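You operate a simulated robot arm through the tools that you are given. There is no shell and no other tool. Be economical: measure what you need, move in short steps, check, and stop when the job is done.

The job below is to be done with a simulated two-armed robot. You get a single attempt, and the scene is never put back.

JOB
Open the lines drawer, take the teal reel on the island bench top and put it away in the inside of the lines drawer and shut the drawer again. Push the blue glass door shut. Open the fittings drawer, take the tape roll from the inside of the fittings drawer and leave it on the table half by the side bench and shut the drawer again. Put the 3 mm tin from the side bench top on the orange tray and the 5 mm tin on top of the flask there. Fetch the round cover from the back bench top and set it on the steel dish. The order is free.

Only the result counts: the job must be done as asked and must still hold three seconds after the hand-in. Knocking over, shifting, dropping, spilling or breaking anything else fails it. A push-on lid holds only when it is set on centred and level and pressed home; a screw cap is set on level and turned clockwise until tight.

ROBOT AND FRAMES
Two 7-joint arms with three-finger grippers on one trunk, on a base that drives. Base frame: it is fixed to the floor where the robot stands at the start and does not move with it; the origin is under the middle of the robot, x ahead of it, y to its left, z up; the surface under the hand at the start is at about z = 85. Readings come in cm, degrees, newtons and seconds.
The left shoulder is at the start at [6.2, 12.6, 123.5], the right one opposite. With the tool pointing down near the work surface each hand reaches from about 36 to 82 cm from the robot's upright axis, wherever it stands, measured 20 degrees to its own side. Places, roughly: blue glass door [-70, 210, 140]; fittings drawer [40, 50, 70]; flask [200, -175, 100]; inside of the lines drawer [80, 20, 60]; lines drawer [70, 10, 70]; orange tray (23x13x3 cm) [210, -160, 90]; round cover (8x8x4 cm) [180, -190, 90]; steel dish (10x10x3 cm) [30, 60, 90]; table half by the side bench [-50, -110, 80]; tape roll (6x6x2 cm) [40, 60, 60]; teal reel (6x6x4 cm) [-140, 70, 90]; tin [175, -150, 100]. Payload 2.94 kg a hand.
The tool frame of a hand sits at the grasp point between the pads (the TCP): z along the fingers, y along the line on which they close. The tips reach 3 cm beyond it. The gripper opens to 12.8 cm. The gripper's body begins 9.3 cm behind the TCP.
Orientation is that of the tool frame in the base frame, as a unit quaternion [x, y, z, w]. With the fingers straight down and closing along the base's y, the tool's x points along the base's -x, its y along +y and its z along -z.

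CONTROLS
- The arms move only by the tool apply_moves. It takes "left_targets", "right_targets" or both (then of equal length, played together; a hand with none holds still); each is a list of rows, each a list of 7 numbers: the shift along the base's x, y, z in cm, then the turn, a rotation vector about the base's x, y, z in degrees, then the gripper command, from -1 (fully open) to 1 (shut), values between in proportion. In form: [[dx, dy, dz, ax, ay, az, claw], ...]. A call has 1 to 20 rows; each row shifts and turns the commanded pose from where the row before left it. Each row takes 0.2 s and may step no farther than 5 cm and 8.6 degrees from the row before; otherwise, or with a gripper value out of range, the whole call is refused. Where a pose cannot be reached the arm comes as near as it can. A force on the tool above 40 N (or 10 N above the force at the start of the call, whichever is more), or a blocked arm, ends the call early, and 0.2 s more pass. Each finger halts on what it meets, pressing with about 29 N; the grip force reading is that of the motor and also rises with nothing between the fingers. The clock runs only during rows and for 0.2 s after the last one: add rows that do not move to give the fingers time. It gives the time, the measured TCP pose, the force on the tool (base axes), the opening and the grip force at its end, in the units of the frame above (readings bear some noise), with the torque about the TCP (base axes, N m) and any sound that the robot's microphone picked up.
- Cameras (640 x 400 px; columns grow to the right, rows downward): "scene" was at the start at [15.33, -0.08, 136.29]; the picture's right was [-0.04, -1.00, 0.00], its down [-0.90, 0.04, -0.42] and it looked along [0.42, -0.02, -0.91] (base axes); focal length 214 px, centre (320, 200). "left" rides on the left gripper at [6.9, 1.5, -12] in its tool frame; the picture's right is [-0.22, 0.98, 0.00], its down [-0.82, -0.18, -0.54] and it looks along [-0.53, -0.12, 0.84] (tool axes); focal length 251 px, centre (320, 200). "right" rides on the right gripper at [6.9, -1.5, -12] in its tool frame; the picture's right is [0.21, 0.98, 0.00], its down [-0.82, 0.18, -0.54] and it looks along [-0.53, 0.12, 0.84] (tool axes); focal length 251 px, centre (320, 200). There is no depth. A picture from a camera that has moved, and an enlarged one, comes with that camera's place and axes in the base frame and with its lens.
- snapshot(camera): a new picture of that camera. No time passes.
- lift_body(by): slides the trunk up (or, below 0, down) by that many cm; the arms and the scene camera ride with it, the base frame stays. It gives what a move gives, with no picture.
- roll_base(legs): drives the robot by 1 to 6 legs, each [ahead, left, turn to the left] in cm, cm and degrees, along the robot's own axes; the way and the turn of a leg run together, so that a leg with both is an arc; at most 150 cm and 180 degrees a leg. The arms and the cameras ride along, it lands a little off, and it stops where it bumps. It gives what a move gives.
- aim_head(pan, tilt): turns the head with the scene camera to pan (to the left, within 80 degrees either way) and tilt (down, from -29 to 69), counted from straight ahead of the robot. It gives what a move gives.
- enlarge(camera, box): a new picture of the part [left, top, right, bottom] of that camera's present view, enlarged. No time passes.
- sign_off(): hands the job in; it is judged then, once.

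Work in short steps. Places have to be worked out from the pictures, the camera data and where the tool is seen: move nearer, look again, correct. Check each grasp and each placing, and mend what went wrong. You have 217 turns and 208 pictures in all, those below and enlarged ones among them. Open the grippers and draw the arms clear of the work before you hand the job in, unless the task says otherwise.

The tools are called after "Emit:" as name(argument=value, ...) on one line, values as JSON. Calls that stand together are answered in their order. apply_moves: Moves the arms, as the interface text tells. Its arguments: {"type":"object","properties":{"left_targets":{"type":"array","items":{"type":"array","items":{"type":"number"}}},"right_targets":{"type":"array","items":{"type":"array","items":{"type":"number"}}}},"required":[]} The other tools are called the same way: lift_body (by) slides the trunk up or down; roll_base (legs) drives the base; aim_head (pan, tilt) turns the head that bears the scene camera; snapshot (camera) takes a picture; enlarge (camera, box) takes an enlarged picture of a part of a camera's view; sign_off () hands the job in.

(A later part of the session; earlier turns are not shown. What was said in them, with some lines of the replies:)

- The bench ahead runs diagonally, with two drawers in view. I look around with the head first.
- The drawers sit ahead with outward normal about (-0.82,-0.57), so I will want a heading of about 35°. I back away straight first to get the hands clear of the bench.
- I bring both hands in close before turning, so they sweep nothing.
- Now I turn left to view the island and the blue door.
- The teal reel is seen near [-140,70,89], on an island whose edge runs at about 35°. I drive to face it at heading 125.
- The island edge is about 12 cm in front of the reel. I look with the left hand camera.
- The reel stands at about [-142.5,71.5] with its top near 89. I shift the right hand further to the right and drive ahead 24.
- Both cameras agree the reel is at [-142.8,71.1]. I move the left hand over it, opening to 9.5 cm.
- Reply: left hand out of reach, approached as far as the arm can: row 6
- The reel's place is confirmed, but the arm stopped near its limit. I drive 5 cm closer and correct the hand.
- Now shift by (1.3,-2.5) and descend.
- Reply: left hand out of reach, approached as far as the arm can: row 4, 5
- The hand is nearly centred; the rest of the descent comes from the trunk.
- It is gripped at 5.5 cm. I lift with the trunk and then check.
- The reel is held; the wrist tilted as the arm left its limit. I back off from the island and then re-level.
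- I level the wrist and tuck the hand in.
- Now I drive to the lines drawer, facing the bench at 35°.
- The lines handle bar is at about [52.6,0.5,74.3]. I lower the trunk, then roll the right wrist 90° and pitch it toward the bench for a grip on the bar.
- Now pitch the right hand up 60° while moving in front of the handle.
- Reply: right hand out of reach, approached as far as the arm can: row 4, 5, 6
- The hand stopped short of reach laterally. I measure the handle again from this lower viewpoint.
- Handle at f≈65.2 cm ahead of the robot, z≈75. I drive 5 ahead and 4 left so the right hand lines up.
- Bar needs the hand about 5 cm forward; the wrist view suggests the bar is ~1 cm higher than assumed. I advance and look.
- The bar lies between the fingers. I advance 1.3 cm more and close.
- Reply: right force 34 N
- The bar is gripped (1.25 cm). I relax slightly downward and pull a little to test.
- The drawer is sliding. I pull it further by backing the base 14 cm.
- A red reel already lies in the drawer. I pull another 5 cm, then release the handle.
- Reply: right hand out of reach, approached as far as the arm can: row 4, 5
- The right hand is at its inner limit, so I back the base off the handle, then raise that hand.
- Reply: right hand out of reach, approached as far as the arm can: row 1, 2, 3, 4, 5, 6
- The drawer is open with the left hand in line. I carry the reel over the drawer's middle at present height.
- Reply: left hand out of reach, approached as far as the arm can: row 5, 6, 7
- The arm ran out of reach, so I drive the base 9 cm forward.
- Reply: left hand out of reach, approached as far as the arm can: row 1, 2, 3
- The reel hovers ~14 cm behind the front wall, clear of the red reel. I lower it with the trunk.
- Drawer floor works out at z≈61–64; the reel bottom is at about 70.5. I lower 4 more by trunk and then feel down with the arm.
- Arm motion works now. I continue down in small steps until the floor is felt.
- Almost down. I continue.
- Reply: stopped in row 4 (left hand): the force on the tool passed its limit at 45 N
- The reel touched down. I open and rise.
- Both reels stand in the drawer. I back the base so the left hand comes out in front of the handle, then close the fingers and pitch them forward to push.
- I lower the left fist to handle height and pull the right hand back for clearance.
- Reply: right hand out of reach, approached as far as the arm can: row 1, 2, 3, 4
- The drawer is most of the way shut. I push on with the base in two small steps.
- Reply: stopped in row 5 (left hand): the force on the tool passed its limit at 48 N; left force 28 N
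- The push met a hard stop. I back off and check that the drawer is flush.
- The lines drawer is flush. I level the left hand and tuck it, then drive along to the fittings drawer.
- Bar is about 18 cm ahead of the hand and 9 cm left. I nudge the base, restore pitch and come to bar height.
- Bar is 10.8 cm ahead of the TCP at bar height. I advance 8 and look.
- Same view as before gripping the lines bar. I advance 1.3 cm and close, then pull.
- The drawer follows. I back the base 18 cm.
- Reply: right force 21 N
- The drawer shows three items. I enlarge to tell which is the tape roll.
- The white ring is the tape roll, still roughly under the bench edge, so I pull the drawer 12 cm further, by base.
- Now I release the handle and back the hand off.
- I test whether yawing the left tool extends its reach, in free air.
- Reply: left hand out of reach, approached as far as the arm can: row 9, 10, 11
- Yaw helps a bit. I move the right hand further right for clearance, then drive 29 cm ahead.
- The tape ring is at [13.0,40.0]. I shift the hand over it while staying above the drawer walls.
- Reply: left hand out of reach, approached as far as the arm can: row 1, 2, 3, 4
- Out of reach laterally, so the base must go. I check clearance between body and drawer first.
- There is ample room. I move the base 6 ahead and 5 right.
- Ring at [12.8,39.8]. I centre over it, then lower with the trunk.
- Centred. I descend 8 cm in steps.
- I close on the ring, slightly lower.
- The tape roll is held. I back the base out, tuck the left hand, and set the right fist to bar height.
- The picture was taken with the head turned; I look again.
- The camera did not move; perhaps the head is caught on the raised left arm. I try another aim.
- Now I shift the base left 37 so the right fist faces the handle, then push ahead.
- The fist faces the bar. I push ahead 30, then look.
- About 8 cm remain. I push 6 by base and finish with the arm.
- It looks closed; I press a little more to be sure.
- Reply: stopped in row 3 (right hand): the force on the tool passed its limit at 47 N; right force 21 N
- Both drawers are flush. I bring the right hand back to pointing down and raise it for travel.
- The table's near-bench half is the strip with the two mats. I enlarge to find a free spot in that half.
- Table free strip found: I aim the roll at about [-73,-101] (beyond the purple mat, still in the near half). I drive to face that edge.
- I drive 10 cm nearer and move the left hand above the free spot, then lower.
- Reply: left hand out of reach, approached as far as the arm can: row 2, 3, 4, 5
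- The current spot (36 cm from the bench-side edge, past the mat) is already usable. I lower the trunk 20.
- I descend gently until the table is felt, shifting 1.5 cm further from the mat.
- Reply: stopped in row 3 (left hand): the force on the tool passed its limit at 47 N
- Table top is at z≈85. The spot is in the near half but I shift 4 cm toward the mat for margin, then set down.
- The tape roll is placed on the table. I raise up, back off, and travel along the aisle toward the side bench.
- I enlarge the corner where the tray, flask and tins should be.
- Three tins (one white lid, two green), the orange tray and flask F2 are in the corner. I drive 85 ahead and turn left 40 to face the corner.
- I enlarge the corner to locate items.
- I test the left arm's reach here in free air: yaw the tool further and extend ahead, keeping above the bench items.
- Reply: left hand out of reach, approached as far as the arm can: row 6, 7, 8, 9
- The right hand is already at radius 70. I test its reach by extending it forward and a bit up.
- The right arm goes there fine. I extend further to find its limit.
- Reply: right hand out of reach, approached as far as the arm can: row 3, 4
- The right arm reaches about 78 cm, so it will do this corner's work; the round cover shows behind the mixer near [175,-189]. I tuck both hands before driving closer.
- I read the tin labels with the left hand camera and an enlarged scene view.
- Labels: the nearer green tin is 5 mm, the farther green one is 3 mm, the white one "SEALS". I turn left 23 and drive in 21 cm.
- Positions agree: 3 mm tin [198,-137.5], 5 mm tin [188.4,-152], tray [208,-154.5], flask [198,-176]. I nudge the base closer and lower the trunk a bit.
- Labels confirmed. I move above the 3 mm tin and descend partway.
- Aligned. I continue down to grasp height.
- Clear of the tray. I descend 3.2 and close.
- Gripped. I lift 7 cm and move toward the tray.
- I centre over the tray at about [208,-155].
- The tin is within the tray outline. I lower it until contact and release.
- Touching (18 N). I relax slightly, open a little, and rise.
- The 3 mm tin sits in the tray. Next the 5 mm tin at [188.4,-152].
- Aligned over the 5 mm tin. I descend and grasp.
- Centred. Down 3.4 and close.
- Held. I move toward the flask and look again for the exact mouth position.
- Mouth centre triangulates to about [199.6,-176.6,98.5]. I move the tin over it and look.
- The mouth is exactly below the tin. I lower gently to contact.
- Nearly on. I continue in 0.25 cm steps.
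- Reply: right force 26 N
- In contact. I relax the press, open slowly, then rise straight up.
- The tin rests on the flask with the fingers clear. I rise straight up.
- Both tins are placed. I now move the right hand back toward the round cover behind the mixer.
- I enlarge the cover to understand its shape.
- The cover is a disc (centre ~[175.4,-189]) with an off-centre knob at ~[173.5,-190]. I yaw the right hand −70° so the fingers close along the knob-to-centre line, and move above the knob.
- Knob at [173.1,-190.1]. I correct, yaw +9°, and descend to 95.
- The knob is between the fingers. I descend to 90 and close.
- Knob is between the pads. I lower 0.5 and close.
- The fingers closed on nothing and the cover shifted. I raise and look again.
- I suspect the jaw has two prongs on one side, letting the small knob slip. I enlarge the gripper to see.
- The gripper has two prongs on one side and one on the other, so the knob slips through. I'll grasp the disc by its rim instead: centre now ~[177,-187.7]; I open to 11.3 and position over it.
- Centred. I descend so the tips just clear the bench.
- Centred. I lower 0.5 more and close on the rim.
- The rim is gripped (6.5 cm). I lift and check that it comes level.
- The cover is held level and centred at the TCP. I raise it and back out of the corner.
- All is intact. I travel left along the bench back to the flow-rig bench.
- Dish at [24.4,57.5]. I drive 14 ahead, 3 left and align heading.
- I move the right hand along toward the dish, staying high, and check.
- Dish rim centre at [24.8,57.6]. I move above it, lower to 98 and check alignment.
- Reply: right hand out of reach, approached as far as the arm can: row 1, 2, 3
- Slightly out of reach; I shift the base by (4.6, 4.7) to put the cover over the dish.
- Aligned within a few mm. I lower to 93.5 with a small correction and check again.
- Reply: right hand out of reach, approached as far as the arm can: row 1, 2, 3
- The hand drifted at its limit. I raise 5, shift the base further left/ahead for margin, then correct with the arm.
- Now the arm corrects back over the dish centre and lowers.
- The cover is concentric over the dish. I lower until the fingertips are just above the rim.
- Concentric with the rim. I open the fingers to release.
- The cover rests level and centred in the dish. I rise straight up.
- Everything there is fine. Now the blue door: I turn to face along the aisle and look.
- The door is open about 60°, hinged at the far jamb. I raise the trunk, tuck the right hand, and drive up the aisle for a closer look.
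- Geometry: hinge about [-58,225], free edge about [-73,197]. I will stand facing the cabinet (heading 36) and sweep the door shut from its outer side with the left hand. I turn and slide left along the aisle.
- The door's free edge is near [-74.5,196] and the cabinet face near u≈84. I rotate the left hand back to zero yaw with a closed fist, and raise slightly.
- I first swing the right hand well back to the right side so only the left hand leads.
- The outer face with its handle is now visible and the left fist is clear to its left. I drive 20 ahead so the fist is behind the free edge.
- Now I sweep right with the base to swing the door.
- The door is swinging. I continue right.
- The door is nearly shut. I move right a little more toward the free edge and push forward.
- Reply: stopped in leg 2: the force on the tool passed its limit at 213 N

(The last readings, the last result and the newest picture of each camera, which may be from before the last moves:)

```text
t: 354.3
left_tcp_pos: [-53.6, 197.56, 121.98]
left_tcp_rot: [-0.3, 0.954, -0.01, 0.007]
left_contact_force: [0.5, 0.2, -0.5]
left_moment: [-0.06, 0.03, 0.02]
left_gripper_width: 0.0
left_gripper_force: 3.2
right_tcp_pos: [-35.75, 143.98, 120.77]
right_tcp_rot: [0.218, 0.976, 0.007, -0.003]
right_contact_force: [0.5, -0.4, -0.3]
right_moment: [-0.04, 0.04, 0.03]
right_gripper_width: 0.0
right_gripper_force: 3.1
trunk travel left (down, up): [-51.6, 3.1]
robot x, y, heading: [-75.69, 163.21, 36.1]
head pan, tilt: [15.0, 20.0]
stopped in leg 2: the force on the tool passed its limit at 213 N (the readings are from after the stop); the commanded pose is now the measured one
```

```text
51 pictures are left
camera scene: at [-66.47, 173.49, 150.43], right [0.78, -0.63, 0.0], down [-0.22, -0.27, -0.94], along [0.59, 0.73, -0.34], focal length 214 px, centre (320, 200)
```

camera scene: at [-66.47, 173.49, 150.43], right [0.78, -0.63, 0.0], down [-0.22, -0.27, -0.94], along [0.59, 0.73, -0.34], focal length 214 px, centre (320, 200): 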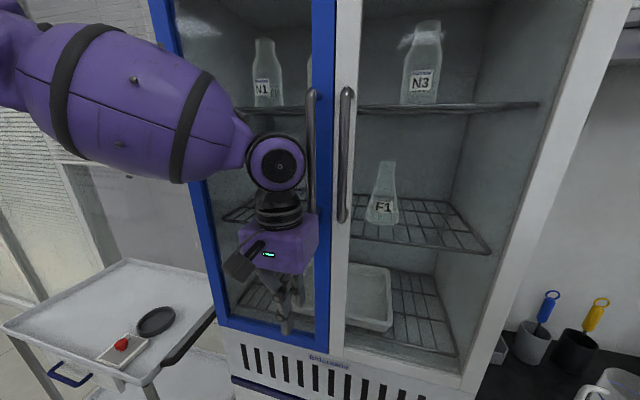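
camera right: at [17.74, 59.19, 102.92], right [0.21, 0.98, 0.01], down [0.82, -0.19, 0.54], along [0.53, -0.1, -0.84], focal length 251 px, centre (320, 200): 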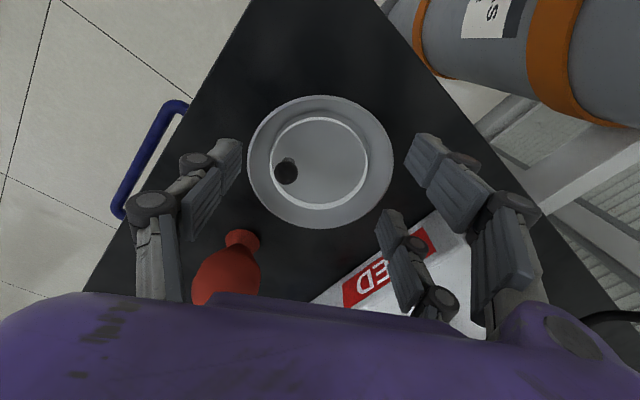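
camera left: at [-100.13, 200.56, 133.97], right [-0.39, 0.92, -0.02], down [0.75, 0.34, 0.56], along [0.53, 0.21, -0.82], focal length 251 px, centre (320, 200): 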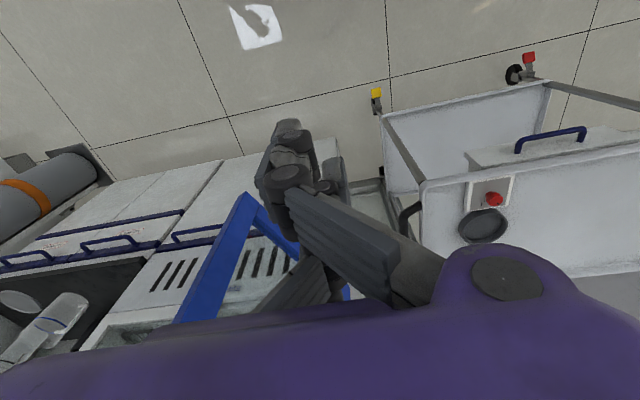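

The push met a hard stop. I back off and check whether the door is flush.

Emit:
roll_base(legs=[[-18, 0, 0]])

Emit:
enlarge(camera="scene", box=[180, 0, 520, 400])

Emit:
snapshot(camera="left")

```text
t: 355.8
left_tcp_pos: [-67.9, 187.02, 121.92]
left_tcp_rot: [-0.301, 0.953, -0.009, 0.007]
left_contact_force: [0.9, -0.1, 0.3]
left_moment: [-0.01, 0.06, 0.0]
left_gripper_width: 0.01
left_gripper_force: 3.0
right_tcp_pos: [-50.11, 133.39, 120.75]
right_tcp_rot: [0.218, 0.976, 0.008, -0.002]
right_contact_force: [-0.2, -0.1, 0.6]
right_moment: [-0.02, 0.02, 0.0]
right_gripper_width: 0.0
right_gripper_force: 2.5
trunk travel left (down, up): [-51.6, 3.1]
robot x, y, heading: [-90.14, 153.17, 36.1]
head pan, tilt: [15.0, 20.0]
```

```text
1.00 times, centred on (350, 200) of scene (not enlarged: the box is as wide or as high as the picture)
camera zoom: at [-80.79, 162.95, 150.44], right [0.78, -0.63, 0.0], down [-0.22, -0.27, -0.94], along [0.59, 0.73, -0.34], focal length 214 px, centre (290, 200)
```

zoom: 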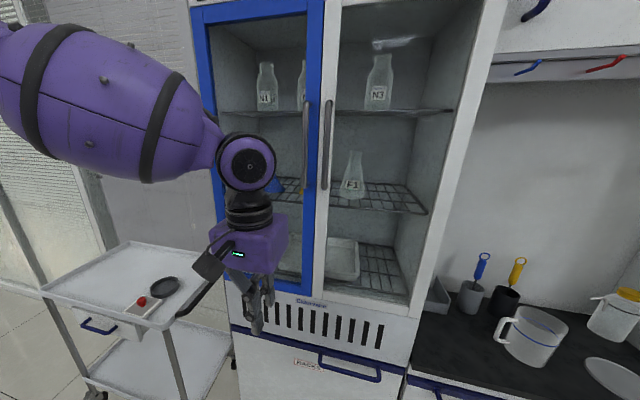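

```text
49 pictures are left
camera left: at [-74.76, 184.64, 133.93], right [-0.39, 0.92, -0.02], down [0.77, 0.33, 0.55], along [0.52, 0.2, -0.83], focal length 251 px, centre (320, 200)
```

left: 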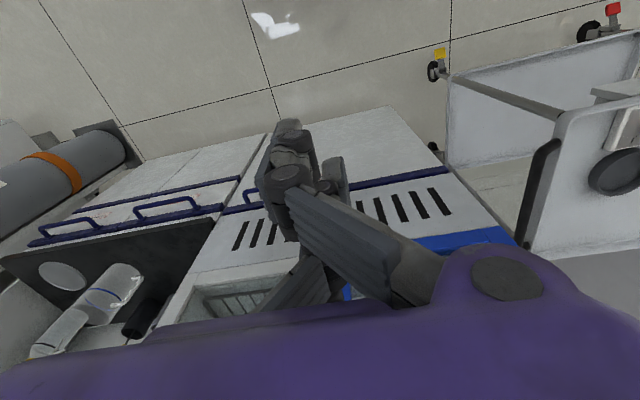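

It looks closed. I zoom on the lower corner of the free edge to confirm.

Emit:
enlarge(camera="scene", box=[280, 230, 440, 330])

Emit:
enlarge(camera="left", box=[320, 180, 540, 310])

```text
4.00 times, centred on (360, 280) of scene
camera zoom: at [-80.79, 162.95, 150.44], right [0.78, -0.63, 0.0], down [-0.22, -0.27, -0.94], along [0.59, 0.73, -0.34], focal length 858 px, centre (160, -120)
```

zoom: 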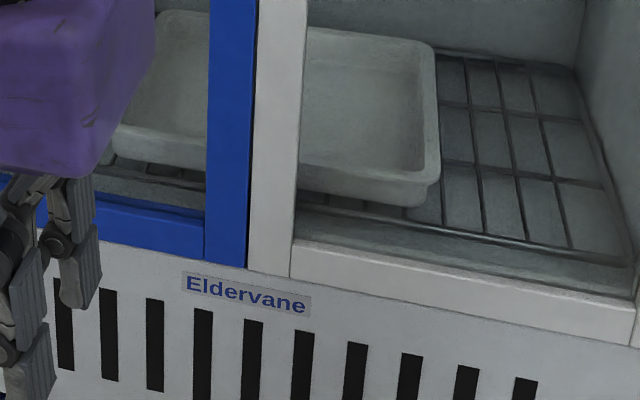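

```text
2.91 times, centred on (430, 245) of left
camera zoom: at [-74.76, 184.64, 133.93], right [-0.39, 0.92, -0.02], down [0.77, 0.33, 0.55], along [0.52, 0.2, -0.83], focal length 731 px, centre (0, 69)
```

zoom: 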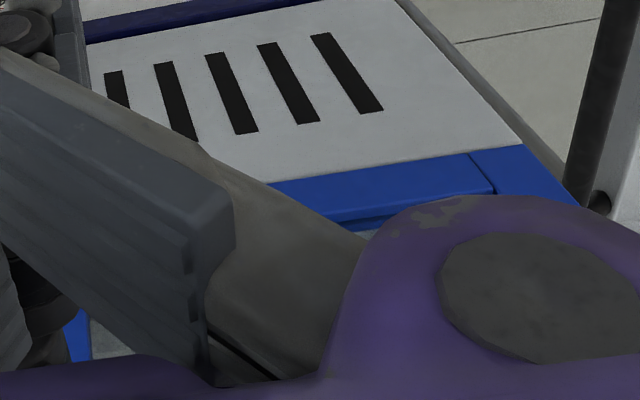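

The door is flush with its neighbour. I back away to the aisle and open both grippers.

Emit:
roll_base(legs=[[-3, -40, 0]])

Emit:
apply_moves(left_targets=[[0, 0, 0, 0, 0, 0, -0.5], [0, 0, 0, 0, 0, 0, -1], [0, 0, 0, 0, 0, 0, -1], [0, 0, 0, 0, 0, 0, -1]], right_targets=[[0, 0, 0, 0, 0, 0, -0.5], [0, 0, 0, 0, 0, 0, -1], [0, 0, 0, 0, 0, 0, -1], [0, 0, 0, 0, 0, 0, -1]])

Emit:
aim_head(pan=45, tilt=15)

Emit:
snapshot(camera="scene")

Emit:
aim_head(pan=-50, tilt=20)

Emit:
snapshot(camera="scene")

```text
t: 359.8
left_tcp_pos: [-46.99, 153.1, 122.12]
left_tcp_rot: [-0.303, 0.953, -0.009, 0.007]
left_contact_force: [-0.2, 0.6, -0.6]
left_moment: [0.01, 0.0, -0.02]
left_gripper_width: 0.03
left_gripper_force: 2.7
right_tcp_pos: [-29.05, 99.35, 120.84]
right_tcp_rot: [0.216, 0.976, 0.008, -0.002]
right_contact_force: [-0.2, 0.4, -0.4]
right_moment: [-0.02, 0.01, -0.02]
right_gripper_width: 0.0
right_gripper_force: 2.6
trunk travel left (down, up): [-51.6, 3.1]
robot x, y, heading: [-69.16, 118.9, 36.2]
head pan, tilt: [15.0, 20.0]
```

```text
t: 360.8
left_tcp_pos: [-46.98, 153.19, 122.03]
left_tcp_rot: [-0.303, 0.953, -0.009, 0.008]
left_contact_force: [0.5, 0.1, 0.4]
left_moment: [0.0, 0.02, 0.02]
left_gripper_width: 11.61
left_gripper_force: 0.0
right_tcp_pos: [-29.04, 99.36, 120.83]
right_tcp_rot: [0.217, 0.976, 0.008, -0.002]
right_contact_force: [0.0, -0.2, 0.2]
right_moment: [0.01, 0.03, -0.02]
right_gripper_width: 11.59
right_gripper_force: 0.2
trunk travel left (down, up): [-51.6, 3.1]
robot x, y, heading: [-69.3, 118.99, 36.4]
head pan, tilt: [15.0, 20.0]
```

```text
t: 361.8
left_tcp_pos: [-47.04, 153.15, 122.02]
left_tcp_rot: [-0.302, 0.953, -0.009, 0.008]
left_contact_force: [0.8, -0.6, 0.0]
left_moment: [0.02, -0.02, -0.01]
left_gripper_width: 12.78
left_gripper_force: 0.0
right_tcp_pos: [-29.03, 99.39, 120.83]
right_tcp_rot: [0.216, 0.976, 0.008, -0.002]
right_contact_force: [0.6, 0.0, -0.5]
right_moment: [0.01, 0.01, -0.03]
right_gripper_width: 12.79
right_gripper_force: 0.0
trunk travel left (down, up): [-51.6, 3.1]
robot x, y, heading: [-69.57, 119.27, 36.2]
head pan, tilt: [45.0, 15.0]
```

```text
46 pictures are left
camera scene: at [-64.25, 130.84, 151.28], right [0.99, -0.15, 0.0], down [-0.04, -0.26, -0.97], along [0.15, 0.95, -0.26], focal length 214 px, centre (320, 200)
```

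scene: 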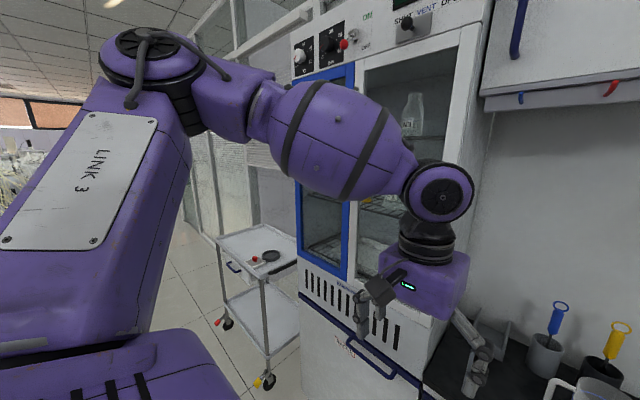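

```text
t: 363.5
left_tcp_pos: [-46.94, 153.1, 122.01]
left_tcp_rot: [-0.302, 0.953, -0.01, 0.008]
left_contact_force: [0.4, 0.6, 0.0]
left_moment: [-0.02, -0.01, -0.02]
left_gripper_width: 12.8
left_gripper_force: 0.2
right_tcp_pos: [-29.08, 99.35, 120.87]
right_tcp_rot: [0.216, 0.976, 0.008, -0.002]
right_contact_force: [-0.6, -0.1, 0.2]
right_moment: [0.0, -0.03, 0.03]
right_gripper_width: 12.77
right_gripper_force: 0.1
trunk travel left (down, up): [-51.6, 3.1]
robot x, y, heading: [-69.05, 118.97, 36.1]
head pan, tilt: [-50.0, 20.0]
```

```text
45 pictures are left
camera scene: at [-56.64, 119.4, 150.46], right [-0.24, -0.97, 0.0], down [-0.33, 0.08, -0.94], along [0.91, -0.22, -0.34], focal length 214 px, centre (320, 200)
```

scene: 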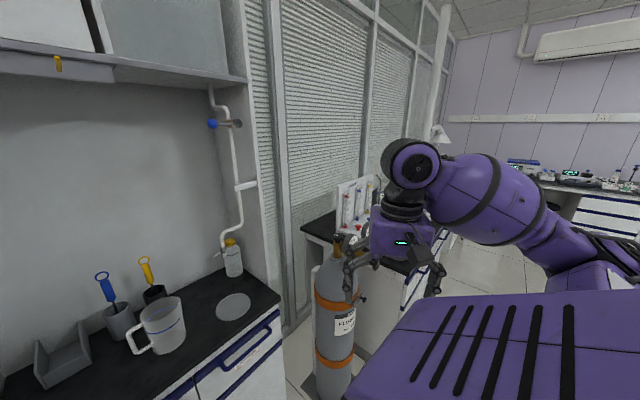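

The door is closed, both grippers are open and clear, and every placement was checked, so I hand in.

Emit:
sign_off()

```text
The job is handed in.
```

The job is done and handed in; the tape roll is on the table half by the side bench, clear of the mats. I checked each placing in the pictures, but not again at the end.

- **Lines drawer:** the teal reel is inside and the drawer is shut flush.
- **Fittings drawer:** the tape roll is out and the drawer is shut flush.
- **Tins:** the 3 mm tin is in the orange tray and the 5 mm tin stands on the flask.
- **Round cover:** it sits level and centred in the steel dish. It slid about 2 cm on the back bench at the first grasp, and I let it drop a centimetre or two into the dish.
- **Blue glass door:** it is shut flush with its neighbour. The last push was hard: it stopped at 213 N. I saw no damage.
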